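You operate a simulated robot arm through the tools that you are given. There is no shell and no other tool. Be economical: measure what you need, move in short steps, check, and stop when the job is done.

Carry out the task below with a simulated robot arm. There is one attempt and no reset: what you move stays moved.

JOB
Put the pink napkin in the yellow drawer and dust the sideboard.
Fine: shut the drawer; wipe with the yellow cloth and put it back. What is to be rubbed or washed off counts as gone when no trace of it is left.
Where things are to end (x, y in the base frame): pink napkin within 60 mm of [810, -40].
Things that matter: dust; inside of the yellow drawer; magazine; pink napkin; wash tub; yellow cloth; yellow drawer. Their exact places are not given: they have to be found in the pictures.

It is judged by the outcome, as a careful person would: the job done as asked, and still so three seconds after it is handed in. It fails if anything else is knocked over, pushed out of place, dropped, spilled or broken. Flat cloth is picked up by pressing the open fingertips on it (5 to 10 N) and closing them slowly along it; thin cloth reads only 2 to 8 mm in the jaws.

ROBOT AND FRAMES
A 7-joint arm with a two-finger parallel gripper on a trunk, on a base that drives. Base frame: it is fixed to the floor where the robot stands at the start and does not move with it; the origin is under the middle of the robot, x ahead of it, y to its left, z up; the surface under the hand at the start is at about z = 850. Lengths are in mm, angles in rad, forces in N, time in s.
Its first joint turns from -2.897 to 2.897 rad. Places, roughly: dust [900, -400, 900]; inside of the yellow drawer [900, -100, 700]; yellow drawer [800, 0, 700]. Payload 3.43 kg.
Tool frame: the origin (TCP) lies between the finger pads and is the grasp point; the fingertips stand 34 mm ahead of it; z points along the fingers, y is the line along which they close. The gripper opens to 128 mm. The fingers are 24 mm wide and 12 mm thick; the gripper's body (48 by 130 mm) begins 96 mm behind the TCP.
Orientation is that of the tool frame in the base frame, as a unit quaternion [x, y, z, w]. With the fingers straight down and closing along the base's y, the tool's x points along the base's -x, its y along +y and its z along -z.

CONTROLS
- The arm moves only by the tool move_arm. Its argument "series" is one flat list of numbers, 7 for each row, row after row: the shift along the base's x, y, z in m, then the turn, a rotation vector about the base's x, y, z in rad, then the finger opening in m, from 0 to 0.128. In form: [dx, dy, dz, ax, ay, az, jaw, dx, dy, dz, ax, ay, az, jaw, ...]. A call has 1 to 12 rows; each row is the pose to reach, as a shift and turn from the pose commanded when the call began. Rows are played at 5 a second. More than 50 mm and 0.15 rad between two rows, or a gripper value outside its range, and nothing of the call is played. A pose out of reach is approached as far as the arm can. The call stops where the force on the tool passes 90 N (or 10 N more than at its start, if that is more) or the arm is blocked; 0.2 s more then pass. Each finger travels about 153 mm/s and halts on what it meets, pressing with about 30 N; the grip force reading is that of the motor and also rises with nothing between the fingers. The clock runs only during rows and for 0.2 s after the last one: add rows that repeat a pose to give the fingers time. It gives the time, the measured TCP pose, the force on the tool (base axes), the opening and the grip force at its end, in the units of the frame above (readings bear some noise), with the torque about the TCP (base axes, N m) and any sound that the robot's microphone picked up.
- Cameras (640 x 400 px; columns grow to the right, rows downward): "scene" is now at [169.3, 174, 1367.3]; the picture's right is [-0.72, -0.69, 0.01], its down [-0.41, 0.42, -0.81] and it looks along [0.55, -0.59, -0.59] (base axes); focal length 258 px, centre (320, 200). "wrist" rides on the gripper at [76, -11, -160] in the tool frame; the picture's right is [0.15, 0.99, 0.00], its down [-0.88, 0.13, -0.46] and it looks along [-0.45, 0.07, 0.89] (tool axes); focal length 234 px, centre (320, 200).
- camera(camera): a new picture of that camera. It takes no simulated time.
- drive_base(legs): drives the robot by 1 to 6 legs, each [ahead, turn to the left] in mm and rad, along the robot's own axes; the way and the turn of a leg run together, so that a leg with both is an arc; at most 1500 mm and 3.142 rad a leg. The arm and the cameras ride along, it lands a little off, and it stops where it bumps. It gives what a move gives.
- pan_tilt(pan, tilt): turns the head with the scene camera to pan (to the left, within 2.094 rad either way) and tilt (down, from -0.506 to 1.204), counted from straight ahead of the robot. It gives what a move gives.
- probe_pixels(camera, pixels): for up to 12 pixels [column, row] of the newest picture of that camera ("zoom" is the newest enlarged one), the place [x, y, z] in the base frame of the surface seen there, good to about 2 mm. It takes no simulated time.
- inspect(camera, box): a new picture of the part [left, top, right, bottom] of that camera's present view, enlarged. It takes no simulated time.
- sign_off(): hands the job in; it is judged then, once.

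Keep the steps short. Do not move on a guess: measure, check each grasp and each placing, and mend mistakes. In all there are 80 turns and 68 pictures (those below and enlarged ones count). Leave the gripper open and the arm clear of the work at the hand-in unless told otherwise, and finish with a single line.

The tools are called after ">>>" by a JSON object that holds its "fn" and its "kwargs". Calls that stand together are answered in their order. move_arm: Moves the arm, as the interface text tells. Its arguments: {"type":"object","properties":{"series":{"type":"array","items":{"type":"number"}}},"required":["series"]} The other tools are called the same way: drive_base (legs) drives the base; pan_tilt (pan, tilt) turns the head that bears the scene camera; camera (camera) takes a picture; probe_pixels (camera, pixels) gives the place of the surface under pixels of a picture; inspect (camera, box) takes an enlarged picture of a part of a camera's view; sign_off () hands the job in.

At the start:

```text
clock: 0.0
position: [608.5, -274.2, 1126.9]
tcp_rot: [0.0, 1.0, 0.001, -0.002]
force: [0.5, 0.2, 0.4]
ft_torque: [-0.01, 0.01, -0.01]
opening: 128.0
grasp_force: 0.0
robot x, y, heading: [-0.7, 1.9, -0.004]
head pan, tilt: [-0.812, 0.618]
```

scene: 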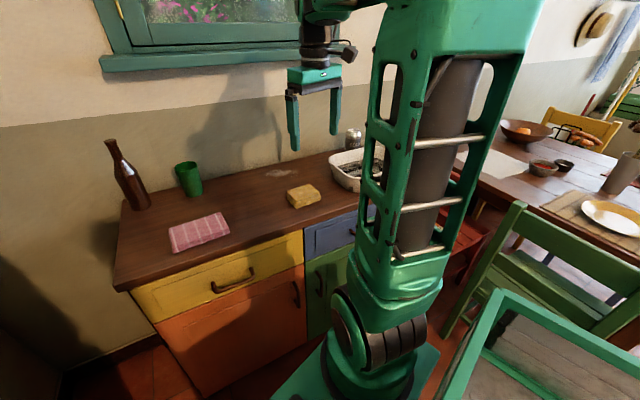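
wrist: 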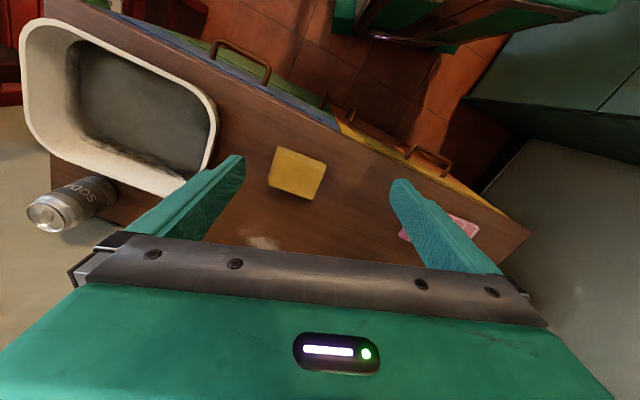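

The scene shows the napkin near (198,232), the yellow cloth near (303,196), a dust patch near (282,173), the tub near (355,170) and the yellow drawer handle near (232,280). I'll measure these places and enlarge the view.

>>> {"fn": "probe_pixels", "kwargs": {"camera": "scene", "pixels": [[170, 230], [222, 215], [229, 235], [177, 252], [288, 192], [303, 196], [320, 197], [282, 173], [232, 275], [213, 290], [253, 268], [130, 292]]}}

>>> {"fn": "inspect", "kwargs": {"camera": "scene", "box": [110, 120, 400, 300]}}

```text
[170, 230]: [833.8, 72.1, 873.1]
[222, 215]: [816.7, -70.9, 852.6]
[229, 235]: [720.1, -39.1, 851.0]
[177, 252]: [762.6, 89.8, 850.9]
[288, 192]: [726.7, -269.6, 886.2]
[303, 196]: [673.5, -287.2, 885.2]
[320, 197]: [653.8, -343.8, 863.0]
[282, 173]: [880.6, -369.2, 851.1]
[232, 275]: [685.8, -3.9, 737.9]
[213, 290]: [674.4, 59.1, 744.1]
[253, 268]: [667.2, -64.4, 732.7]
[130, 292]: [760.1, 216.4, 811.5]
```

```text
2.21 times, centred on (255, 210) of scene
```

zoom: 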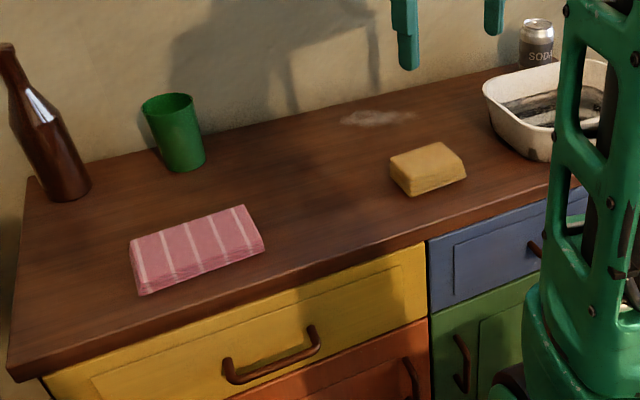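

Next come finer points from the enlarged picture: napkin corners, cloth corners, dust edges and the handle.

>>> {"fn": "probe_pixels", "kwargs": {"camera": "zoom", "pixels": [[134, 240], [242, 208], [262, 242], [140, 290], [195, 250], [392, 158], [440, 146], [463, 170], [410, 183], [345, 119], [412, 116], [375, 125]]}}

>>> {"fn": "probe_pixels", "kwargs": {"camera": "zoom", "pixels": [[227, 372], [270, 373], [316, 338], [120, 370], [410, 280], [200, 360], [425, 240], [50, 378], [12, 362], [20, 190], [400, 115], [540, 60]]}}

>>> {"fn": "inspect", "kwargs": {"camera": "wrist", "box": [20, 0, 560, 260]}}

```text
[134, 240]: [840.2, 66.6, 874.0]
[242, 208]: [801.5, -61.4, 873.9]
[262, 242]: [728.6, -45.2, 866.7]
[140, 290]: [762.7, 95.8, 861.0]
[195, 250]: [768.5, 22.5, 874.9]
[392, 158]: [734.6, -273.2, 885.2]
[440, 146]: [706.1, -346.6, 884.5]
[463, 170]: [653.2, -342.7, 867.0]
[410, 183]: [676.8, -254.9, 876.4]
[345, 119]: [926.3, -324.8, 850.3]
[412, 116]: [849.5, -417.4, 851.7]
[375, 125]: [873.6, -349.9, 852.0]
```

```text
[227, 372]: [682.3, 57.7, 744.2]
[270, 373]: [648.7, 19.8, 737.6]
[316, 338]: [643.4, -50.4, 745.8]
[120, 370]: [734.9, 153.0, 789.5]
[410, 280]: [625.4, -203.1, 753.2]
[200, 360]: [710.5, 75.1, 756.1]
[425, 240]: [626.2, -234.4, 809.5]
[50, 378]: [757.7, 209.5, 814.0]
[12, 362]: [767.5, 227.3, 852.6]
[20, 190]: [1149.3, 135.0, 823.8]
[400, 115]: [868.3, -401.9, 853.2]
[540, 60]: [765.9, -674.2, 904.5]
```

```text
1.19 times, centred on (290, 130) of wrist
```

zoom: 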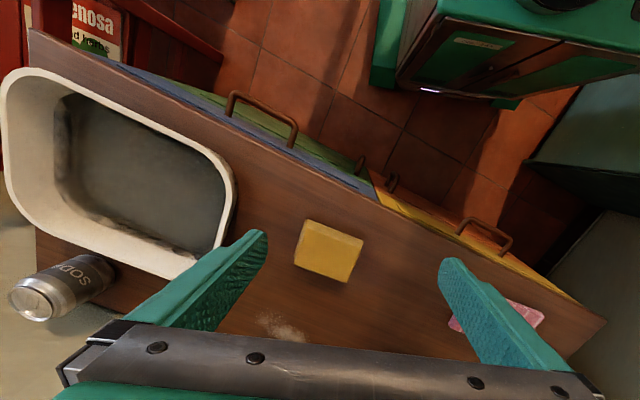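

The sideboard front runs turned by about 0.29 rad. I'll enlarge the handle to measure its bar and gap.

>>> {"fn": "inspect", "kwargs": {"camera": "scene", "box": [190, 240, 290, 310]}}

>>> {"fn": "inspect", "kwargs": {"camera": "wrist", "box": [330, 100, 540, 230]}}

```text
5.71 times, centred on (240, 275) of scene
```

zoom: 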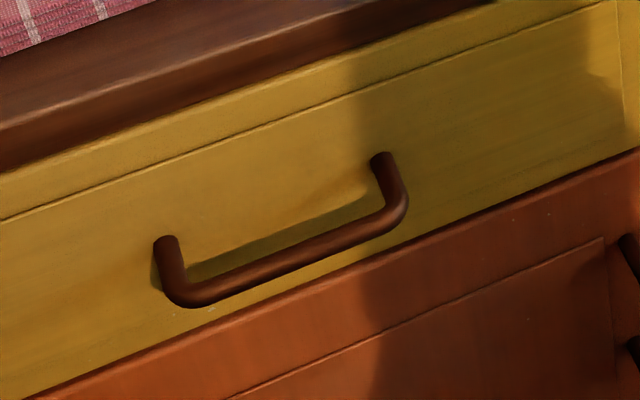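

```text
3.05 times, centred on (435, 165) of wrist
```

zoom: 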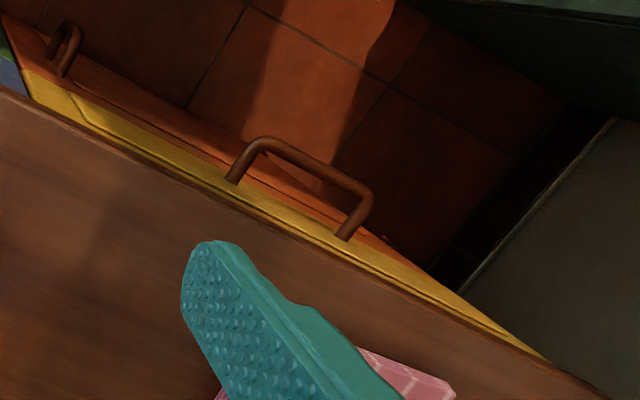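

I'll probe the bar, its posts and the face in this view.

>>> {"fn": "probe_pixels", "kwargs": {"camera": "zoom", "pixels": [[265, 143], [310, 162], [355, 187], [236, 178], [344, 234], [302, 168], [280, 225], [285, 235], [400, 285], [130, 140], [120, 150], [440, 295]]}}

```text
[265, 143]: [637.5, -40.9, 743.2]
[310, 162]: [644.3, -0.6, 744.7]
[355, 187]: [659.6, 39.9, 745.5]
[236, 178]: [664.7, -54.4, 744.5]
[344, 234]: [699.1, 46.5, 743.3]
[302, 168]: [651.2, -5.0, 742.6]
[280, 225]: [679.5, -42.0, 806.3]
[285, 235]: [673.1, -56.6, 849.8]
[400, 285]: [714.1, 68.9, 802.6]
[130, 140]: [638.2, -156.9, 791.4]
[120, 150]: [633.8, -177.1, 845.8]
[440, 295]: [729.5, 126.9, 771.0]
```

The bar centre is at about (648, 0, 739). It stands about 41 mm out from the face, whose outward normal is about (-0.956, 0.292). I'll back the robot 150 mm for room to pull, and yaw the tool to line up with the drawer.

>>> {"fn": "drive_base", "kwargs": {"legs": [[-150, 0]]}}

```text
clock: 1.4
position: [442.4, -273.5, 1135.9]
tcp_rot: [0.0, 1.0, 0.0, 0.004]
force: [0.4, 0.5, 0.4]
ft_torque: [-0.02, -0.03, -0.01]
opening: 128.1
grasp_force: 0.0
robot x, y, heading: [-154.7, 4.2, -0.004]
head pan, tilt: [-0.812, 0.618]
```

Next: yaw the tool 1.274 rad while moving to a spot in front of and above the drawer, with the jaws partly closing.

>>> {"fn": "move_arm", "kwargs": {"series": [0.0098, 0.0342, -0.0151, 0, 0, 0.1416, 0.12, 0.0196, 0.0684, -0.0302, 0, 0, 0.2831, 0.11, 0.0293, 0.1027, -0.0453, 0, 0, 0.4247, 0.1, 0.0391, 0.1369, -0.0604, 0, 0, 0.5662, 0.09, 0.0489, 0.1711, -0.0756, 0, 0, 0.7078, 0.08, 0.0587, 0.2053, -0.0907, 0, 0, 0.8493, 0.07, 0.0684, 0.2396, -0.1058, 0, 0, 0.9909, 0.06, 0.0782, 0.2738, -0.1209, 0, 0, 1.1324, 0.05, 0.088, 0.308, -0.136, 0, 0, 1.274, 0.04, 0.088, 0.308, -0.136, 0, 0, 1.274, 0.04]}}

```text
clock: 3.6
position: [517.3, 34.4, 1006.0]
tcp_rot: [-0.595, 0.804, 0.007, 0.01]
force: [0.8, -0.6, 0.1]
ft_torque: [0.0, -0.02, -0.01]
opening: 40.0
grasp_force: 0.1
robot x, y, heading: [-153.6, 0.9, 0.004]
head pan, tilt: [-0.812, 0.618]
```

The pose is as planned. Now I pitch the tool 60° toward the drawer and lower it to a standoff about 100 mm before the bar.

>>> {"fn": "move_arm", "kwargs": {"series": [0.004, 0, -0.026, -0.0382, -0.1251, 0, 0.04, 0.008, -0.001, -0.052, -0.0764, -0.2503, 0, 0.04, 0.012, -0.001, -0.078, -0.1146, -0.3754, 0, 0.04, 0.016, -0.002, -0.104, -0.1529, -0.5005, 0, 0.04, 0.02, -0.002, -0.13, -0.1911, -0.6256, 0, 0.04, 0.024, -0.003, -0.156, -0.2293, -0.7508, 0, 0.04, 0.028, -0.003, -0.182, -0.2675, -0.8759, 0, 0.04, 0.031, -0.003, -0.206, -0.3057, -1.0009, 0, 0.04, 0.031, -0.003, -0.206, -0.3057, -1.0009, 0, 0.04]}}

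>>> {"fn": "camera", "kwargs": {"camera": "scene"}}

>>> {"fn": "camera", "kwargs": {"camera": "wrist"}}

```text
clock: 5.8
position: [591.5, -22.9, 814.5]
tcp_rot: [-0.446, 0.74, -0.42, 0.277]
force: [0.6, 0.8, -1.0]
ft_torque: [-0.07, -0.06, -0.07]
opening: 39.6
grasp_force: 0.0
out of reach, approached as far as the arm can: row 6, 7, 8, 9
robot x, y, heading: [-147.6, 2.0, -0.001]
head pan, tilt: [-0.812, 0.618]
stopped in row 9: the arm was blocked; the commanded pose is now the measured one
```

```text
61 pictures are left
```

scene: 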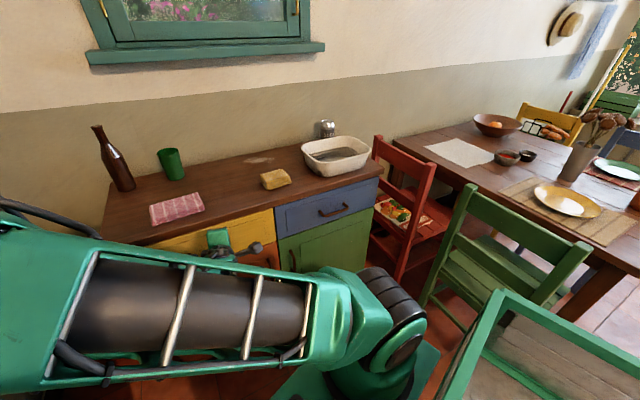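

```text
60 pictures are left
```

wrist: 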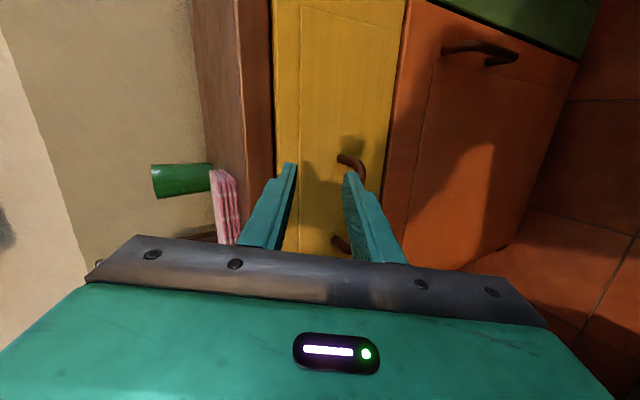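

The arm is folded too close to finish the turn, so I'll back the base another 170 mm. The gripper moves away from the drawer, which is safe.

>>> {"fn": "drive_base", "kwargs": {"legs": [[-170, 0]]}}

```text
clock: 7.3
position: [418.1, -24.6, 815.5]
tcp_rot: [-0.445, 0.741, -0.419, 0.278]
force: [-0.3, 0.1, -0.7]
ft_torque: [0.02, 0.01, -0.01]
opening: 40.0
grasp_force: 0.0
robot x, y, heading: [-325.3, 0.9, 0.0]
head pan, tilt: [-0.812, 0.618]
```

Now I go to the standoff at (553, 29, 797), trimming the orientation by about (-0.03, 0.02, 0.168).

>>> {"fn": "move_arm", "kwargs": {"series": [0.034, 0.013, -0.004, -0.0075, 0.005, 0.042, 0.04, 0.067, 0.027, -0.009, -0.015, 0.01, 0.084, 0.04, 0.101, 0.04, -0.014, -0.0225, 0.015, 0.126, 0.04, 0.135, 0.0536, -0.0185, -0.03, 0.02, 0.168, 0.04, 0.135, 0.0536, -0.0185, -0.03, 0.02, 0.168, 0.04]}}

>>> {"fn": "camera", "kwargs": {"camera": "wrist"}}

```text
clock: 8.5
position: [542.1, 29.9, 809.6]
tcp_rot: [-0.512, 0.696, -0.403, 0.304]
force: [1.0, -0.8, -0.2]
ft_torque: [0.03, 0.0, 0.04]
opening: 39.9
grasp_force: 0.2
robot x, y, heading: [-323.2, 2.1, -0.009]
head pan, tilt: [-0.812, 0.618]
```

```text
59 pictures are left
```

wrist: 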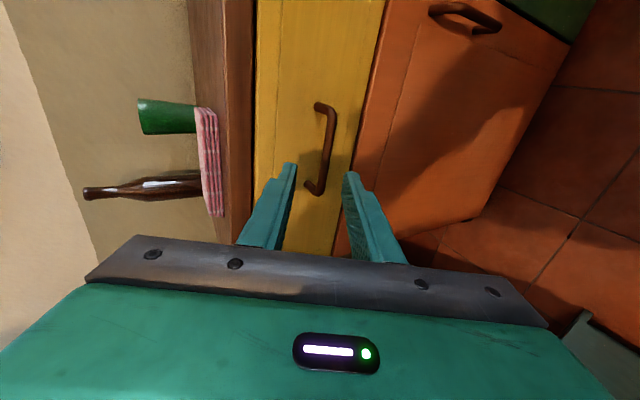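

The fingers now face the handle squarely. I'll re-measure the bar and the face from this view.

>>> {"fn": "probe_pixels", "kwargs": {"camera": "wrist", "pixels": [[332, 115], [329, 145], [324, 175], [318, 106], [309, 186], [300, 140], [285, 166], [353, 178]]}}

```text
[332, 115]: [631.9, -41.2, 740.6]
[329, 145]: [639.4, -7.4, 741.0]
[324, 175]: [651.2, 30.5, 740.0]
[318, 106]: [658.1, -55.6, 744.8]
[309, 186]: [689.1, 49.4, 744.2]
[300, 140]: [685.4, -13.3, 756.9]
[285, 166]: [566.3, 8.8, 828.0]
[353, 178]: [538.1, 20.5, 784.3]
```

The bar centre is confirmed at (648, -2, 740). I'll advance about 115 mm along the tool axis so that the bar sits between the finger pads, stopping short of the face.

>>> {"fn": "move_arm", "kwargs": {"series": [0.031, -0.0094, -0.0207, 0, 0, 0, 0.04, 0.062, -0.0188, -0.0414, 0, 0, 0, 0.04, 0.078, -0.0235, -0.0518, 0, 0, 0, 0.04, 0.0935, -0.0282, -0.0622, 0, 0, 0, 0.04, 0.0935, -0.0282, -0.0622, 0, 0, 0, 0.04]}}

>>> {"fn": "camera", "kwargs": {"camera": "wrist"}}

```text
clock: 9.7
position: [633.3, 2.5, 745.5]
tcp_rot: [-0.512, 0.696, -0.403, 0.303]
force: [-0.1, 0.2, 0.2]
ft_torque: [-0.01, 0.01, 0.03]
opening: 39.6
grasp_force: 0.1
robot x, y, heading: [-322.5, 2.3, -0.002]
head pan, tilt: [-0.812, 0.618]
```

```text
58 pictures are left
```

wrist: 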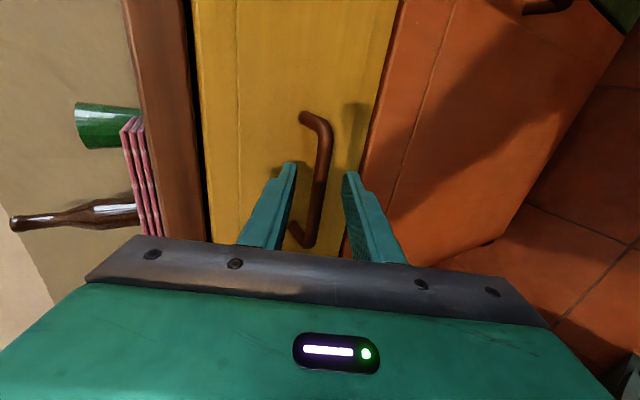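

The bar lies between the fingers and there is no contact force. I'll close the jaws.

>>> {"fn": "move_arm", "kwargs": {"series": [0, 0, 0, 0, 0, 0, 0.02, 0, 0, 0, 0, 0, 0, 0.005, 0, 0, 0, 0, 0, 0, 0.005]}}

```text
clock: 10.5
position: [636.1, 3.3, 745.5]
tcp_rot: [-0.513, 0.695, -0.403, 0.303]
force: [1.7, -0.1, 4.5]
ft_torque: [-0.17, -0.03, -0.01]
opening: 11.8
grasp_force: 45.1
robot x, y, heading: [-324.8, -0.3, -0.001]
head pan, tilt: [-0.812, 0.618]
```

The bar is gripped (opening 11.8 mm, 45 N). I'll pull outward along (-0.956, 0.292) by 120 mm in short rows.

>>> {"fn": "move_arm", "kwargs": {"series": [-0.0096, 0.0029, 0, 0, 0, 0, 0.005, -0.0191, 0.0058, 0, 0, 0, 0, 0.005, -0.0335, 0.0102, 0, 0, 0, 0, 0.005, -0.0478, 0.0146, 0, 0, 0, 0, 0.005, -0.0621, 0.019, 0, 0, 0, 0, 0.005, -0.0765, 0.0234, 0, 0, 0, 0, 0.005, -0.0908, 0.0277, 0, 0, 0, 0, 0.005, -0.1052, 0.0321, 0, 0, 0, 0, 0.005, -0.1147, 0.035, 0, 0, 0, 0, 0.005]}}

>>> {"fn": "camera", "kwargs": {"camera": "wrist"}}

```text
clock: 12.5
position: [521.8, 39.3, 744.7]
tcp_rot: [-0.513, 0.694, -0.403, 0.305]
force: [9.1, 27.0, 17.1]
ft_torque: [0.18, -0.31, 0.82]
opening: 11.5
grasp_force: 44.7
robot x, y, heading: [-325.6, 1.8, -0.005]
head pan, tilt: [-0.812, 0.618]
```

```text
57 pictures are left
```

wrist: 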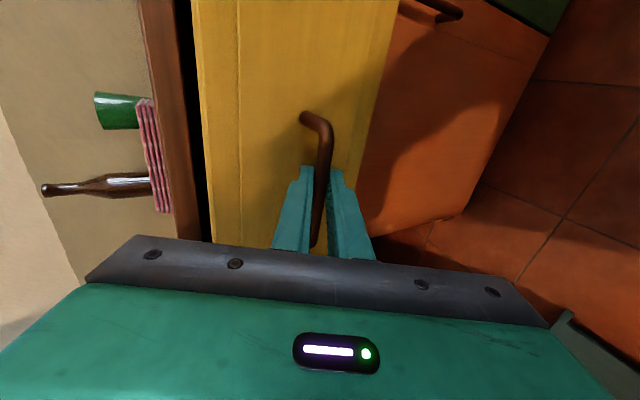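

The drawer follows and is about 119 mm out. A sideways force of 27 N says my direction is slightly off, so I'll pull further with a little more +y.

>>> {"fn": "move_arm", "kwargs": {"series": [-0.009, 0.005, 0, 0, 0, 0, 0.005, -0.019, 0.009, 0, 0, 0, 0, 0.005, -0.033, 0.0135, 0, 0, 0, 0, 0.005, -0.047, 0.018, 0, 0, 0, 0, 0.005, -0.061, 0.0225, 0, 0, 0, 0, 0.005, -0.075, 0.027, 0, 0, 0, 0, 0.005, -0.089, 0.032, 0, 0, 0, 0, 0.005, -0.089, 0.032, 0, 0, 0, 0, 0.005]}}

>>> {"fn": "camera", "kwargs": {"camera": "scene"}}

```text
clock: 14.3
position: [431.6, 67.5, 745.0]
tcp_rot: [-0.511, 0.695, -0.405, 0.302]
force: [-0.2, 4.4, 12.5]
ft_torque: [0.13, -0.23, 0.56]
opening: 11.8
grasp_force: 45.4
robot x, y, heading: [-321.7, 2.5, 0.0]
head pan, tilt: [-0.812, 0.618]
```

```text
56 pictures are left
```

scene: 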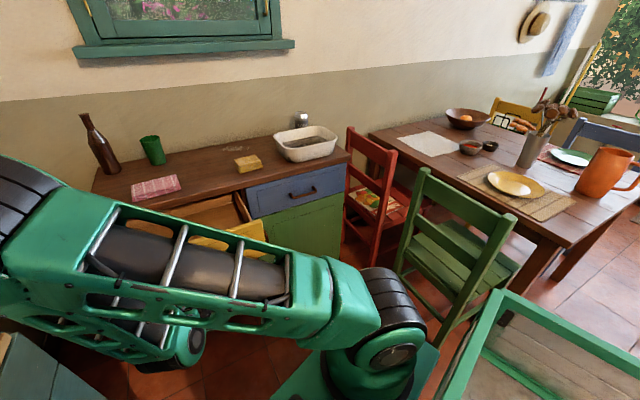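

The drawer is about 214 mm open. I'll release the bar and back off along the tool axis.

>>> {"fn": "move_arm", "kwargs": {"series": [0, 0, 0, 0, 0, 0, 0.025, 0, 0, 0, 0, 0, 0, 0.042, -0.0167, 0.005, 0.01, 0, 0, 0, 0.042, -0.0334, 0.01, 0.02, 0, 0, 0, 0.042, -0.0418, 0.0125, 0.025, 0, 0, 0, 0.042]}}

```text
clock: 15.5
position: [391.3, 80.0, 769.6]
tcp_rot: [-0.512, 0.695, -0.403, 0.304]
force: [0.5, 0.1, -0.7]
ft_torque: [0.02, 0.0, -0.02]
opening: 42.1
grasp_force: 0.1
robot x, y, heading: [-324.8, -0.8, -0.001]
head pan, tilt: [-0.812, 0.618]
```

Clear of the handle. I'll rise, then turn the tool back to pointing down and move to a spot high over the open drawer.

>>> {"fn": "move_arm", "kwargs": {"series": [0, 0, 0.045, 0, 0, 0, 0.06, 0, 0, 0.09, 0, 0, 0, 0.08, 0.0, 0, 0.13, 0, 0, 0, 0.1, 0.026, -0.0025, 0.15, 0.04, 0.1264, 0, 0.12, 0.052, -0.005, 0.17, 0.08, 0.2528, 0, 0.128, 0.078, -0.0075, 0.19, 0.12, 0.3791, 0, 0.128, 0.104, -0.01, 0.21, 0.16, 0.5055, 0, 0.128, 0.13, -0.0125, 0.23, 0.2, 0.6319, 0, 0.128, 0.156, -0.015, 0.25, 0.239, 0.7583, 0, 0.128, 0.182, -0.0175, 0.27, 0.279, 0.8846, 0, 0.128, 0.209, -0.02, 0.29, 0.319, 1.011, 0, 0.128, 0.209, -0.02, 0.29, 0.319, 1.011, 0, 0.128]}}

>>> {"fn": "camera", "kwargs": {"camera": "wrist"}}

>>> {"fn": "camera", "kwargs": {"camera": "scene"}}

```text
clock: 18.1
position: [600.9, 56.7, 1060.0]
tcp_rot: [-0.589, 0.808, 0.006, 0.004]
force: [0.1, -0.2, 1.1]
ft_torque: [0.08, 0.06, -0.01]
opening: 127.7
grasp_force: 0.1
robot x, y, heading: [-322.8, 4.4, -0.004]
head pan, tilt: [-0.812, 0.618]
```

```text
55 pictures are left
```

wrist: 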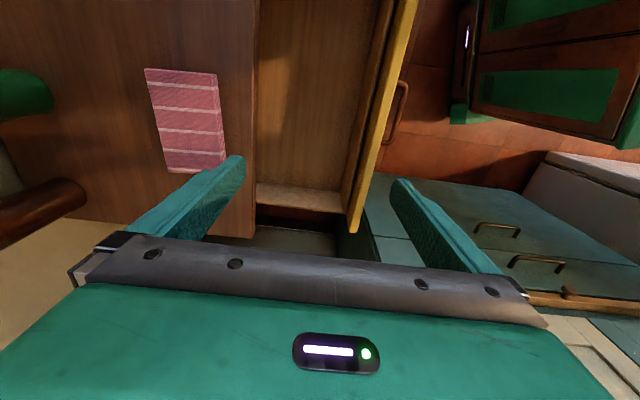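

```text
54 pictures are left
```

scene: 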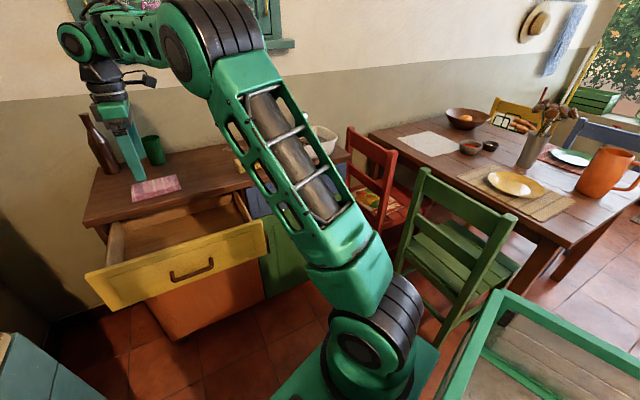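

The drawer is open and looks empty. I'll measure the napkin corners and the drawer inside from the wrist view.

>>> {"fn": "probe_pixels", "kwargs": {"camera": "wrist", "pixels": [[147, 70], [215, 76], [223, 163], [167, 170], [190, 120], [225, 172], [310, 120], [310, 180], [252, 100], [366, 80], [350, 205], [265, 190]]}}

```text
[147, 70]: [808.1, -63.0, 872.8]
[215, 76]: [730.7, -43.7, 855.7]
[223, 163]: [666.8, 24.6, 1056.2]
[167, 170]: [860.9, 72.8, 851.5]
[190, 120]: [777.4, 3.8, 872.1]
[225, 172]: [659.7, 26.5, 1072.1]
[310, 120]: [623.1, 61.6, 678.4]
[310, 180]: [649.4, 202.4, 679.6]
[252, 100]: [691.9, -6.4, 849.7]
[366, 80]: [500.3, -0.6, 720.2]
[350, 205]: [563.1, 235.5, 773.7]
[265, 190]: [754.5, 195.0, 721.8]
```

The drawer floor is at about z = 679, and the napkin centre is about (783, 14) with its top at 874. I'll drive forward 200 mm to bring the napkin into reach. The hand is high, so it stays clear.

>>> {"fn": "drive_base", "kwargs": {"legs": [[200, 0]]}}

>>> {"fn": "camera", "kwargs": {"camera": "wrist"}}

```text
clock: 19.7
position: [799.9, 59.0, 1059.6]
tcp_rot: [-0.589, 0.808, 0.005, 0.005]
force: [0.5, 0.4, 0.0]
ft_torque: [0.0, 0.04, 0.0]
opening: 128.0
grasp_force: 0.1
robot x, y, heading: [-119.2, 2.8, 0.0]
head pan, tilt: [-0.812, 0.618]
```

```text
53 pictures are left
```

wrist: 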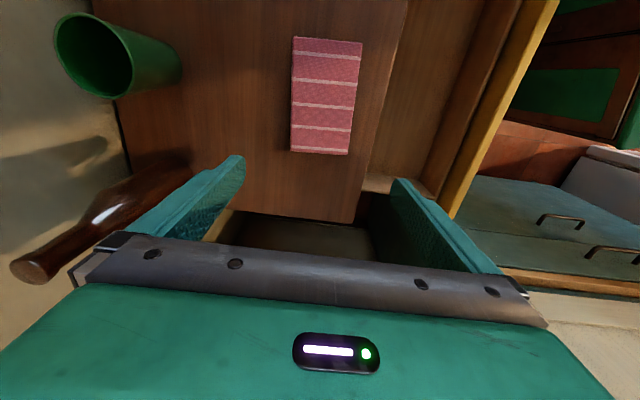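

I'll measure the napkin corners from here, plus the cup and bottle nearest to the hand.

>>> {"fn": "probe_pixels", "kwargs": {"camera": "wrist", "pixels": [[293, 38], [362, 42], [349, 154], [291, 151], [326, 95], [120, 88], [165, 60], [180, 165], [120, 190], [32, 268]]}}

```text
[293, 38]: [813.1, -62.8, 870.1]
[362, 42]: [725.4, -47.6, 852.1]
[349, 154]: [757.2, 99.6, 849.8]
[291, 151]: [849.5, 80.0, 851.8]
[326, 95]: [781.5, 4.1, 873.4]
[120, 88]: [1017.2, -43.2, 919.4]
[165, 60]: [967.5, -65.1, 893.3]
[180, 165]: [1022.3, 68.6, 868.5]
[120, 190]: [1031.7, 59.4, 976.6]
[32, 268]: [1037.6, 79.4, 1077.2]
```

The napkin centre is about (786, 17). I'll move over it and lower until the fingertips are at about z = 896, above its top, then look.

>>> {"fn": "move_arm", "kwargs": {"series": [-0.007, -0.021, -0.03, 0, 0, 0.02, 0.128, -0.014, -0.042, -0.06, 0, 0, 0.04, 0.128, -0.014, -0.042, -0.095, 0, 0, 0.05, 0.128, -0.014, -0.042, -0.13, 0, 0, 0.05, 0.128, -0.014, -0.042, -0.13, 0, 0, 0.05, 0.128]}}

>>> {"fn": "camera", "kwargs": {"camera": "wrist"}}

```text
clock: 20.9
position: [774.0, 20.4, 944.3]
tcp_rot: [-0.61, 0.792, 0.002, 0.01]
force: [-0.5, 0.2, -0.5]
ft_torque: [0.02, 0.0, -0.01]
opening: 128.0
grasp_force: 0.0
robot x, y, heading: [-122.5, 4.4, -0.0]
head pan, tilt: [-0.812, 0.618]
```

```text
52 pictures are left
```

wrist: 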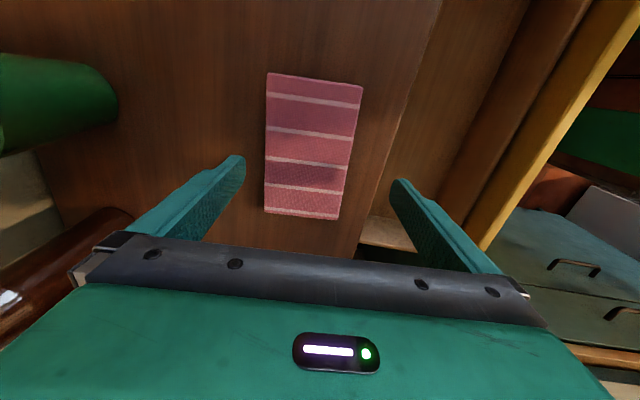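

>>> {"fn": "probe_pixels", "kwargs": {"camera": "wrist", "pixels": [[267, 74], [361, 86], [339, 216], [265, 209], [240, 158], [399, 182], [306, 150]]}}

```text
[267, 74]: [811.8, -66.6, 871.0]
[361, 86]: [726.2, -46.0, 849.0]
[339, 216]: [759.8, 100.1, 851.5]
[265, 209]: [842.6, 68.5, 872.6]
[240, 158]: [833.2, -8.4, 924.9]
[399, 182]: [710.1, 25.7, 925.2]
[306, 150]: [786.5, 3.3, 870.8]
```

The fingers straddle the napkin but are 11 mm low in x. I'll centre them and descend to TCP z of about 889, putting the tips just above the wood.

>>> {"fn": "move_arm", "kwargs": {"series": [0.011, -0.005, 0, 0, 0, 0, 0.128, 0.011, -0.005, -0.02, 0, 0, 0, 0.128, 0.011, -0.005, -0.04, 0, 0, 0, 0.128, 0.011, -0.005, -0.053, 0, 0, 0, 0.128, 0.011, -0.005, -0.053, 0, 0, 0, 0.128]}}

>>> {"fn": "camera", "kwargs": {"camera": "wrist"}}

```text
clock: 22.1
position: [782.4, 13.5, 889.4]
tcp_rot: [-0.61, 0.792, 0.001, 0.009]
force: [-0.2, -1.1, -0.1]
ft_torque: [0.02, 0.02, -0.01]
opening: 128.0
grasp_force: 0.1
robot x, y, heading: [-124.6, 1.3, 0.0]
head pan, tilt: [-0.812, 0.618]
```

```text
51 pictures are left
```

wrist: 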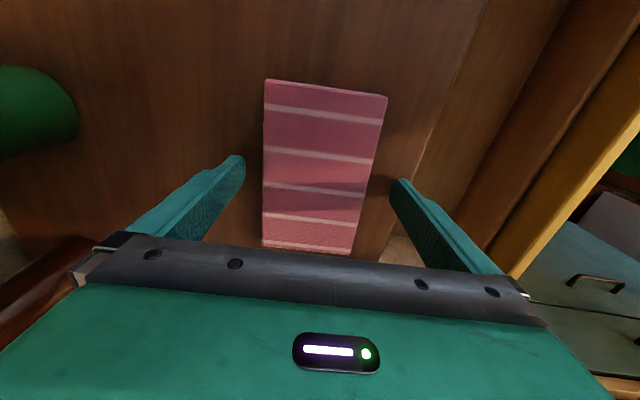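

The napkin lies between the fingers. I'll close slowly on it.

>>> {"fn": "move_arm", "kwargs": {"series": [0, 0, 0, 0, 0, 0, 0.11, 0, 0, 0, 0, 0, 0, 0.098, 0, 0, 0, 0, 0, 0, 0.088, 0, 0, 0, 0, 0, 0, 0.08, 0, 0, 0, 0, 0, 0, 0.072, 0, 0, 0, 0, 0, 0, 0.066, 0, 0, 0, 0, 0, 0, 0.066]}}

>>> {"fn": "camera", "kwargs": {"camera": "wrist"}}

```text
clock: 23.7
position: [783.8, 13.8, 889.5]
tcp_rot: [-0.61, 0.792, 0.001, 0.009]
force: [0.3, 0.0, 0.7]
ft_torque: [0.02, 0.08, -0.01]
opening: 88.7
grasp_force: 30.2
robot x, y, heading: [-126.4, 1.3, -0.005]
head pan, tilt: [-0.812, 0.618]
```

```text
50 pictures are left
```

wrist: 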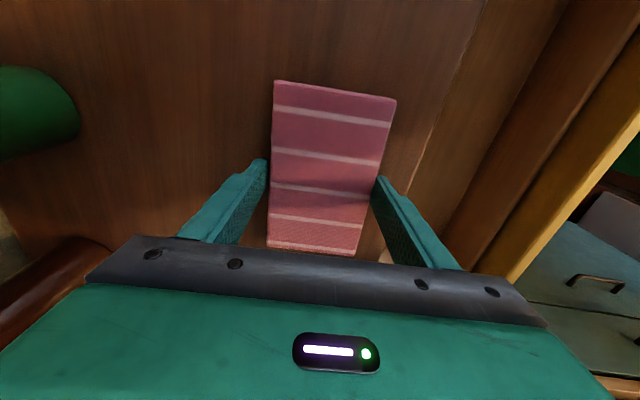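

Held at 88.7 mm with 30 N. I'll lift 60 mm and check.

>>> {"fn": "move_arm", "kwargs": {"series": [0, 0, 0.02, 0, 0, 0, 0.06, 0, 0, 0.04, 0, 0, 0, 0.06, 0, 0, 0.07, 0, 0, 0, 0.06, 0, 0, 0.07, 0, 0, 0, 0.06]}}

>>> {"fn": "camera", "kwargs": {"camera": "wrist"}}

```text
clock: 24.7
position: [783.8, 11.8, 960.2]
tcp_rot: [-0.61, 0.792, 0.001, 0.008]
force: [0.2, 0.3, -1.1]
ft_torque: [0.01, 0.05, -0.03]
opening: 89.1
grasp_force: 30.2
robot x, y, heading: [-125.8, 0.9, -0.0]
head pan, tilt: [-0.812, 0.618]
```

```text
49 pictures are left
```

wrist: 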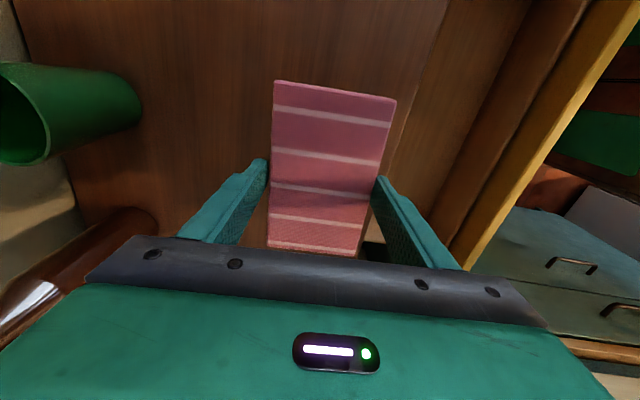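

Lifted cleanly; the napkin hangs flat about 38 mm below the TCP. The drawer's open shift is (-204, +64), so I aim a bit toward the front, at about (597, 27). I move across at height first.

>>> {"fn": "move_arm", "kwargs": {"series": [-0.0374, 0.003, 0.0, 0, 0, 0, 0.06, -0.0748, 0.006, 0.0, 0, 0, 0, 0.06, -0.1122, 0.009, 0.0, 0, 0, 0, 0.06, -0.15, 0.012, 0.0, 0, 0, 0, 0.06, -0.187, 0.015, 0.0, 0, 0, 0, 0.06, -0.187, 0.015, 0, 0, 0, 0, 0.06]}}

>>> {"fn": "pan_tilt", "kwargs": {"pan": -0.2, "tilt": 0.75}}

>>> {"fn": "camera", "kwargs": {"camera": "wrist"}}

>>> {"fn": "camera", "kwargs": {"camera": "scene"}}

```text
clock: 26.1
position: [596.0, 28.6, 955.8]
tcp_rot: [-0.611, 0.792, 0.002, 0.008]
force: [-0.3, 0.6, -0.8]
ft_torque: [0.0, 0.0, -0.02]
opening: 89.3
grasp_force: 29.7
robot x, y, heading: [-123.6, 3.1, -0.002]
head pan, tilt: [-0.812, 0.618]
```

```text
clock: 27.1
position: [596.1, 28.8, 955.9]
tcp_rot: [-0.61, 0.792, 0.001, 0.009]
force: [-0.3, 0.1, -0.9]
ft_torque: [-0.05, 0.01, 0.02]
opening: 88.8
grasp_force: 30.2
robot x, y, heading: [-123.6, 2.2, -0.001]
head pan, tilt: [-0.201, 0.75]
```

```text
48 pictures are left
```

wrist: 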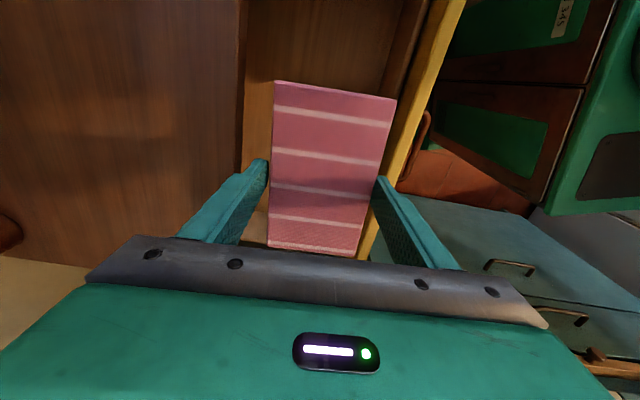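

```text
47 pictures are left
```

scene: 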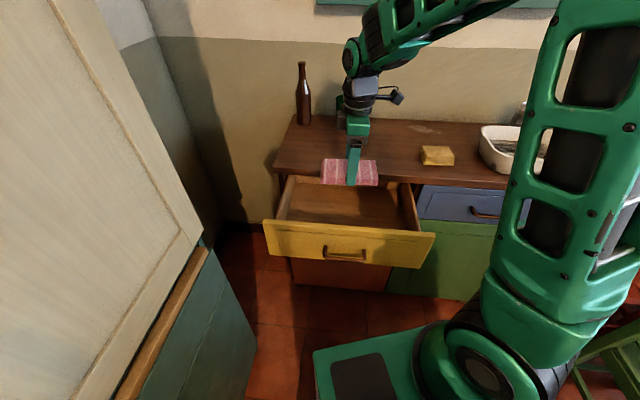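

I'll measure the drawer box in this view: front rim, side rims, floor and counter edge.

>>> {"fn": "probe_pixels", "kwargs": {"camera": "scene", "pixels": [[340, 234], [270, 221], [432, 234], [283, 200], [410, 200], [345, 212], [300, 205], [395, 215], [345, 183], [400, 183], [290, 176], [413, 228]]}}

```text
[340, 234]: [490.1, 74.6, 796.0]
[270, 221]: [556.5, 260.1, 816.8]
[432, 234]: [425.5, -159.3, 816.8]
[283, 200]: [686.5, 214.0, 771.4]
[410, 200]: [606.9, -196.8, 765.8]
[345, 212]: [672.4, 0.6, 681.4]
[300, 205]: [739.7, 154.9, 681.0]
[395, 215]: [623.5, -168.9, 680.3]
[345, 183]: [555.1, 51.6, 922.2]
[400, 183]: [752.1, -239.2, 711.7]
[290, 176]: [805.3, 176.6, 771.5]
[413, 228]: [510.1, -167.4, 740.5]
```

There is ample room: about 100 mm to the counter edge and 115 mm to the front rim, with the floor at 680. I'll lower to TCP z of about 722.

>>> {"fn": "move_arm", "kwargs": {"series": [0, 0, -0.04, 0, 0, 0, 0.06, 0, 0, -0.08, 0, 0, 0, 0.06, 0, 0, -0.12, 0, 0, 0, 0.06, 0, 0, -0.16, 0, 0, 0, 0.06, 0, 0, -0.19, 0, 0, 0, 0.06, 0, 0, -0.215, 0, 0, 0, 0.06, 0, 0, -0.232, 0, 0, 0, 0.06, 0, 0, -0.232, 0, 0, 0, 0.06]}}

>>> {"fn": "camera", "kwargs": {"camera": "scene"}}

```text
clock: 28.9
position: [593.7, 28.1, 726.7]
tcp_rot: [-0.61, 0.793, 0.001, 0.009]
force: [-0.7, 0.3, -0.4]
ft_torque: [0.02, -0.01, 0.01]
opening: 88.7
grasp_force: 29.8
robot x, y, heading: [-125.2, 4.8, -0.003]
head pan, tilt: [-0.201, 0.75]
```

```text
46 pictures are left
```

scene: 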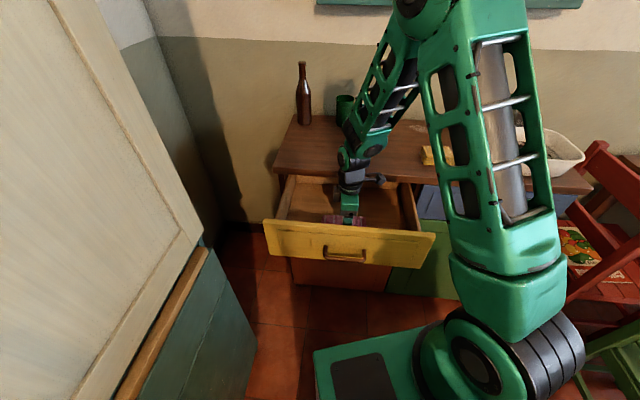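

No contact yet. I'll lower 5 mm more, open the jaws and rise back up.

>>> {"fn": "move_arm", "kwargs": {"series": [0, 0, -0.006, 0, 0, 0, 0.06, 0, 0, -0.006, 0, 0, 0, 0.095, 0, 0, -0.006, 0, 0, 0, 0.115, 0, 0, -0.006, 0, 0, 0, 0.118, 0, 0, 0.03, 0, 0, 0, 0.118, 0, 0, 0.07, 0, 0, 0, 0.118, 0, 0, 0.115, 0, 0, 0, 0.118, 0, 0, 0.16, 0, 0, 0, 0.118, 0, 0, 0.205, 0, 0, 0, 0.118, 0, 0, 0.25, 0, 0, 0, 0.118, 0, 0, 0.295, 0, 0, 0, 0.118, 0, 0, 0.34, 0, 0, 0, 0.118]}}

>>> {"fn": "camera", "kwargs": {"camera": "wrist"}}

>>> {"fn": "camera", "kwargs": {"camera": "scene"}}

```text
clock: 31.5
position: [597.6, 29.0, 1064.6]
tcp_rot: [-0.61, 0.793, 0.001, 0.008]
force: [-0.3, -0.4, -0.5]
ft_torque: [-0.04, 0.0, 0.02]
opening: 117.9
grasp_force: 0.0
robot x, y, heading: [-121.8, 5.5, -0.005]
head pan, tilt: [-0.201, 0.75]
```

```text
45 pictures are left
```

wrist: 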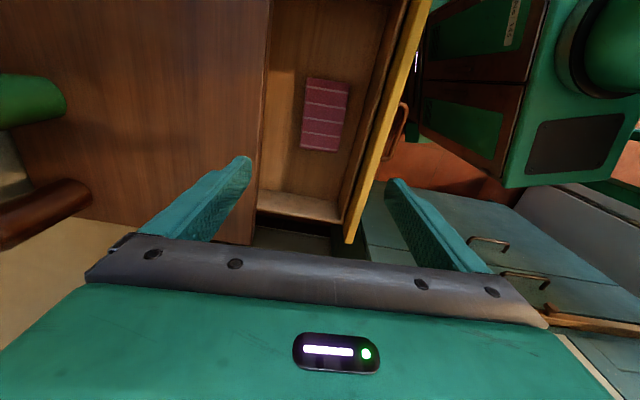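

```text
44 pictures are left
```

scene: 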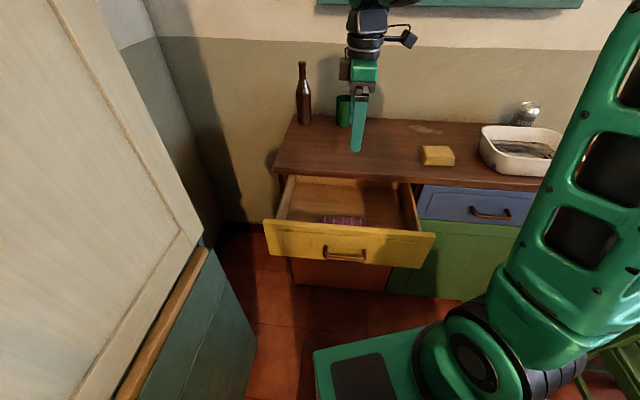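

I'll check the napkin's spot in the drawer and the drawer's outer face.

>>> {"fn": "probe_pixels", "kwargs": {"camera": "wrist", "pixels": [[308, 78], [349, 82], [335, 151], [301, 147], [325, 115]]}}

>>> {"fn": "probe_pixels", "kwargs": {"camera": "scene", "pixels": [[345, 250], [330, 252], [362, 252], [345, 240], [345, 260], [300, 240], [400, 250]]}}

```text
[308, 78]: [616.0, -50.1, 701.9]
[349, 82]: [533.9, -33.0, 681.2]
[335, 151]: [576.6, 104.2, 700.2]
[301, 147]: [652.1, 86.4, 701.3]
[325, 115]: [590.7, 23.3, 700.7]
```

```text
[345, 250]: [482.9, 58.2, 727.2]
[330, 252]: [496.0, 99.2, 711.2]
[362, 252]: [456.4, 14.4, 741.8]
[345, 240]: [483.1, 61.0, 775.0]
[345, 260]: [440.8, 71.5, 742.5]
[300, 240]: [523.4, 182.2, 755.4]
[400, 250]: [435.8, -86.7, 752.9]
```

The napkin centre is (594, 27), which becomes about (798, -37) when shut; that is inside the tolerance. The face centre is (483, 60). I'll close the jaws and bring them down in front of the face, above the handle.

>>> {"fn": "move_arm", "kwargs": {"series": [-0.034, 0.009, 0, 0, 0, 0, 0.09, -0.067, 0.018, 0, 0, 0, 0, 0.06, -0.1, 0.028, 0, 0, 0, 0, 0.03, -0.133, 0.037, 0, 0, 0, 0, 0.0, -0.165, 0.046, 0, 0, 0, 0, 0.0, -0.165, 0.046, -0.045, 0, 0, 0, 0.0, -0.165, 0.046, -0.09, 0, 0, 0, 0.0, -0.165, 0.046, -0.135, 0, 0, 0, 0.0, -0.165, 0.046, -0.175, 0, 0, 0, 0.0, -0.165, 0.046, -0.215, 0, 0, 0, 0.0, -0.165, 0.046, -0.264, 0, 0, 0, 0.0, -0.165, 0.046, -0.264, 0, 0, 0, 0.0]}}

>>> {"fn": "camera", "kwargs": {"camera": "scene"}}

```text
clock: 34.1
position: [427.7, 73.5, 800.0]
tcp_rot: [-0.61, 0.792, 0.001, 0.009]
force: [0.2, -0.9, 0.3]
ft_torque: [-0.01, 0.03, -0.02]
opening: 0.1
grasp_force: 30.5
robot x, y, heading: [-127.3, 1.2, 0.001]
head pan, tilt: [-0.201, 0.75]
```

```text
43 pictures are left
```

scene: 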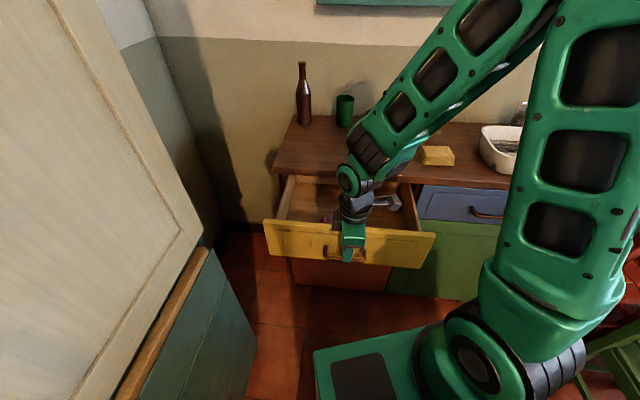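

The fingers are in front of the face, at z = 800. I'll push along (0.951, -0.309) for 230 mm first.

>>> {"fn": "move_arm", "kwargs": {"series": [0.019, -0.0062, 0, 0, 0, 0, 0, 0.038, -0.0124, 0, 0, 0, 0, 0, 0.052, -0.017, 0, 0, 0, 0, 0, 0.0715, -0.0232, 0, 0, 0, 0, 0, 0.0927, -0.0301, 0, 0, 0, 0, 0, 0.114, -0.037, 0, 0, 0, 0, 0, 0.1353, -0.0439, 0, 0, 0, 0, 0, 0.1565, -0.0508, 0, 0, 0, 0, 0, 0.1778, -0.0578, 0, 0, 0, 0, 0, 0.1991, -0.0647, 0, 0, 0, 0, 0, 0.2187, -0.071, 0, 0, 0, 0, 0]}}

>>> {"fn": "camera", "kwargs": {"camera": "wrist"}}

```text
clock: 36.5
position: [648.5, 1.1, 803.4]
tcp_rot: [-0.61, 0.792, 0.001, 0.01]
force: [-0.6, 0.3, 0.2]
ft_torque: [-0.03, 0.0, -0.02]
opening: 0.0
grasp_force: 30.0
robot x, y, heading: [-126.9, 3.5, 0.001]
head pan, tilt: [-0.201, 0.75]
```

```text
42 pictures are left
```

wrist: 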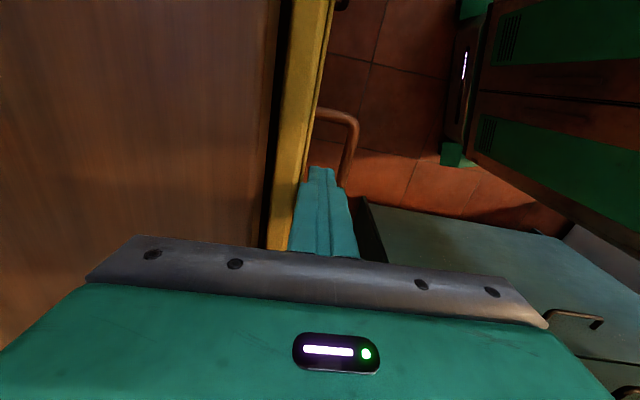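

The drawer is nearly shut. I'll push on in small steps until it meets its stop.

>>> {"fn": "move_arm", "kwargs": {"series": [0.0076, -0.0025, 0, 0, 0, 0, 0, 0.0152, -0.005, 0, 0, 0, 0, 0, 0.0219, -0.007, 0, 0, 0, 0, 0, 0.0266, -0.0087, 0, 0, 0, 0, 0, 0.0305, -0.01, 0, 0, 0, 0, 0, 0.0305, -0.01, 0, 0, 0, 0, 0]}}

>>> {"fn": "camera", "kwargs": {"camera": "wrist"}}

```text
clock: 37.9
position: [670.8, -4.9, 802.5]
tcp_rot: [-0.612, 0.791, 0.005, 0.003]
force: [-78.5, 20.3, 18.7]
ft_torque: [-1.32, -3.93, -1.14]
opening: 0.2
grasp_force: 29.8
robot x, y, heading: [-129.6, -0.0, 0.004]
head pan, tilt: [-0.201, 0.75]
```

```text
41 pictures are left
```

wrist: 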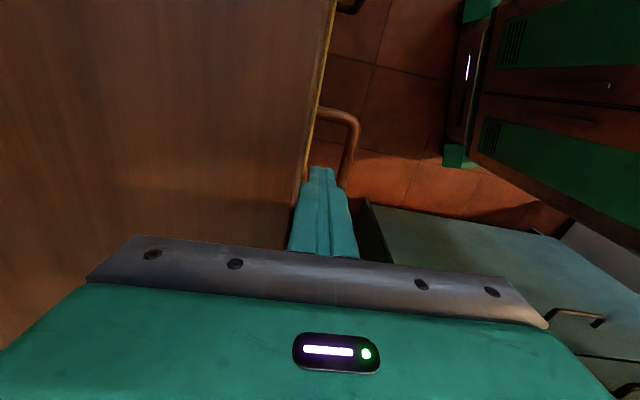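

The force rose to 78 N at the stop, so the drawer is shut. I'll back off, rise and go over toward the yellow cloth with the jaws open.

>>> {"fn": "move_arm", "kwargs": {"series": [-0.02, 0.006, 0, 0, 0, 0, 0, -0.04, 0.012, 0, 0, 0, 0, 0, -0.04, 0.012, 0.045, 0, 0, 0, 0.0, -0.04, 0.012, 0.09, 0, 0, 0, 0.0, -0.04, 0.012, 0.135, 0, 0, 0, 0.02, -0.04, 0.012, 0.18, 0, 0, 0, 0.04, -0.04, 0.012, 0.225, 0, 0, 0, 0.06, -0.04, 0.012, 0.26, 0, 0, 0, 0.08, -0.03, -0.036, 0.26, 0, 0, 0, 0.1, -0.02, -0.084, 0.26, 0, 0, 0, 0.12, -0.01, -0.132, 0.26, 0, 0, 0, 0.128, 0, -0.18, 0.26, 0, 0, 0, 0.128]}}

>>> {"fn": "move_arm", "kwargs": {"series": [0, -0.045, 0, 0, 0, 0, 0.128, 0, -0.09, 0, 0, 0, 0, 0.128, 0, -0.12, 0, 0, 0, 0, 0.128, 0, -0.12, 0, 0, 0, 0, 0.128]}}

>>> {"fn": "camera", "kwargs": {"camera": "wrist"}}

>>> {"fn": "camera", "kwargs": {"camera": "scene"}}

```text
clock: 40.5
position: [681.8, -187.8, 1064.9]
tcp_rot: [-0.61, 0.792, 0.002, 0.008]
force: [-0.1, -0.8, 0.7]
ft_torque: [-0.06, 0.01, -0.02]
opening: 128.2
grasp_force: 0.2
robot x, y, heading: [-125.7, 8.4, 0.003]
head pan, tilt: [-0.201, 0.75]
```

```text
clock: 41.5
position: [681.6, -309.2, 1064.4]
tcp_rot: [-0.61, 0.793, 0.001, 0.008]
force: [0.3, -0.4, 0.0]
ft_torque: [-0.02, -0.06, 0.03]
opening: 127.9
grasp_force: 0.1
robot x, y, heading: [-128.3, 3.2, -0.002]
head pan, tilt: [-0.201, 0.75]
```

```text
40 pictures are left
```

wrist: 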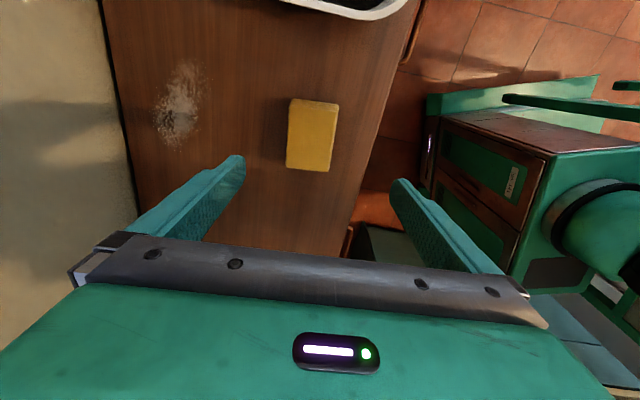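

```text
39 pictures are left
```

scene: 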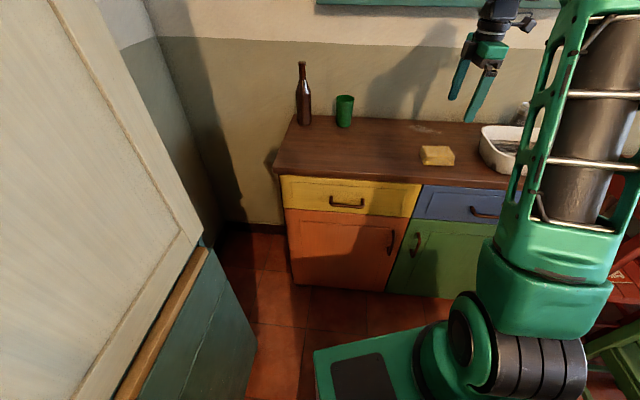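

The drawer is shut. Now I'll measure the cloth and the dust patch from the wrist view, with an enlargement.

>>> {"fn": "inspect", "kwargs": {"camera": "wrist", "box": [110, 40, 370, 200]}}

>>> {"fn": "probe_pixels", "kwargs": {"camera": "wrist", "pixels": [[290, 98], [337, 103], [326, 170], [287, 166], [312, 135], [190, 62], [205, 72], [200, 100], [175, 148], [155, 135], [152, 112], [170, 80]]}}

```text
2.46 times, centred on (240, 120) of wrist
```

zoom: 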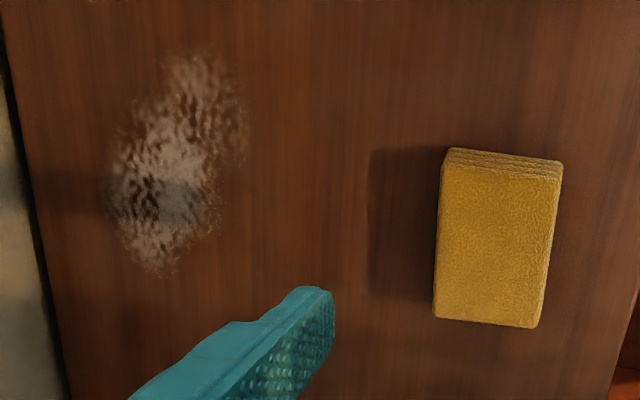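

```text
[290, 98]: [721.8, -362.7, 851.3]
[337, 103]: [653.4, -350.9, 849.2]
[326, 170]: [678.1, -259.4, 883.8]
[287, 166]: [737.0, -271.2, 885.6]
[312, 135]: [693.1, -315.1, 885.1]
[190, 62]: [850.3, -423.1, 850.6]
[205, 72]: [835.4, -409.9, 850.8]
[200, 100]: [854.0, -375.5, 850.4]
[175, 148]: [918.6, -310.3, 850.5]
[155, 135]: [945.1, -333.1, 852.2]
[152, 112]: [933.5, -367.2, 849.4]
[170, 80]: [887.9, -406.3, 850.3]
```

Cloth: about 95 × 65 × 35 mm, centre about (696, -309), long axis at about 77°; I'll remember this as its home. Dust: about x 830–950, y -430 to -300. I'll check the wall, the counter's back edge and the tub for clearance before driving closer.

>>> {"fn": "probe_pixels", "kwargs": {"camera": "wrist", "pixels": [[118, 100], [130, 160], [60, 100], [30, 150], [105, 30], [290, 3], [350, 18], [408, 3]]}}

>>> {"fn": "drive_base", "kwargs": {"legs": [[185, 0]]}}

>>> {"fn": "camera", "kwargs": {"camera": "wrist"}}

```text
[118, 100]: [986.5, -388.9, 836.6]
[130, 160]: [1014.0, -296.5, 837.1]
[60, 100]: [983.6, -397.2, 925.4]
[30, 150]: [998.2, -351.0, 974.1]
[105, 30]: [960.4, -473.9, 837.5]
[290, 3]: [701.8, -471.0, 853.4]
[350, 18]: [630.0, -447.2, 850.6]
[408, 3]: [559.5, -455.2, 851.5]
```

```text
clock: 43.0
position: [866.6, -308.2, 1064.9]
tcp_rot: [-0.61, 0.793, 0.002, 0.009]
force: [0.2, 0.0, -0.6]
ft_torque: [0.03, -0.05, 0.0]
opening: 128.4
grasp_force: 0.0
robot x, y, heading: [63.1, 3.6, -0.003]
head pan, tilt: [-0.201, 0.75]
```

```text
37 pictures are left
```

wrist: 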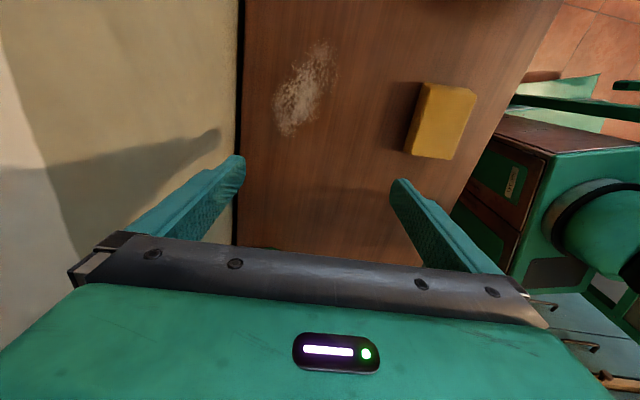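

The wall is only about 70 mm past the dust's far side, so the wide gripper body must not point at it. I'll turn the tool -90° so that it closes along the cloth's length (95 mm, fits in 128), and move over the cloth.

>>> {"fn": "move_arm", "kwargs": {"series": [-0.0155, 0, 0, 0, 0, -0.1428, 0.128, -0.031, 0, 0, 0, 0, -0.2856, 0.128, -0.0465, 0, 0, 0, 0, -0.4284, 0.128, -0.062, 0, 0, 0, 0, -0.5712, 0.128, -0.0775, 0, -0.0, 0, 0, -0.714, 0.128, -0.093, 0, -0.02, 0, 0, -0.8568, 0.128, -0.1085, 0, -0.04, 0, 0, -0.9996, 0.128, -0.124, 0, -0.06, 0, 0, -1.1424, 0.128, -0.1395, 0, -0.08, 0, 0, -1.2852, 0.128, -0.155, 0, -0.1, 0, 0, -1.428, 0.128, -0.171, -0.001, -0.12, 0, 0, -1.57, 0.128, -0.171, -0.001, -0.12, 0, 0, -1.57, 0.128]}}

>>> {"fn": "camera", "kwargs": {"camera": "wrist"}}

```text
clock: 45.6
position: [680.6, -308.8, 953.4]
tcp_rot: [0.13, 0.991, -0.013, 0.009]
force: [0.3, -0.1, 0.3]
ft_torque: [-0.04, -0.02, 0.01]
opening: 128.0
grasp_force: 0.1
robot x, y, heading: [62.8, 5.9, -0.002]
head pan, tilt: [-0.201, 0.75]
```

```text
36 pictures are left
```

wrist: 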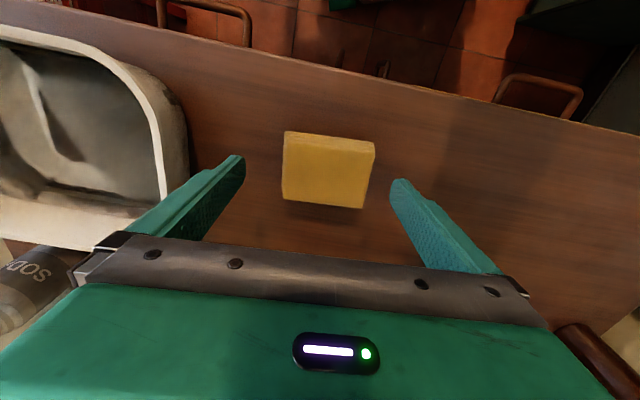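

>>> {"fn": "probe_pixels", "kwargs": {"camera": "wrist", "pixels": [[285, 133], [374, 143], [362, 208], [283, 197], [325, 172], [240, 158], [399, 182], [188, 170], [160, 205], [362, 200], [284, 190]]}}

```text
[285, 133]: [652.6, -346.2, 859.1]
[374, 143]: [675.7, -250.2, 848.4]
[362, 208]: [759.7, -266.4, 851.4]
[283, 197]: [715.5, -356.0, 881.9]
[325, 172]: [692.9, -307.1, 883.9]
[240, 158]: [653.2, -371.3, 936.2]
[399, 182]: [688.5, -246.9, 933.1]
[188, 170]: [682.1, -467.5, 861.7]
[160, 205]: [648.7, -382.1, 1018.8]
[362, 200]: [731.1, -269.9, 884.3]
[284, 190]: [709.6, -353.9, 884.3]
```

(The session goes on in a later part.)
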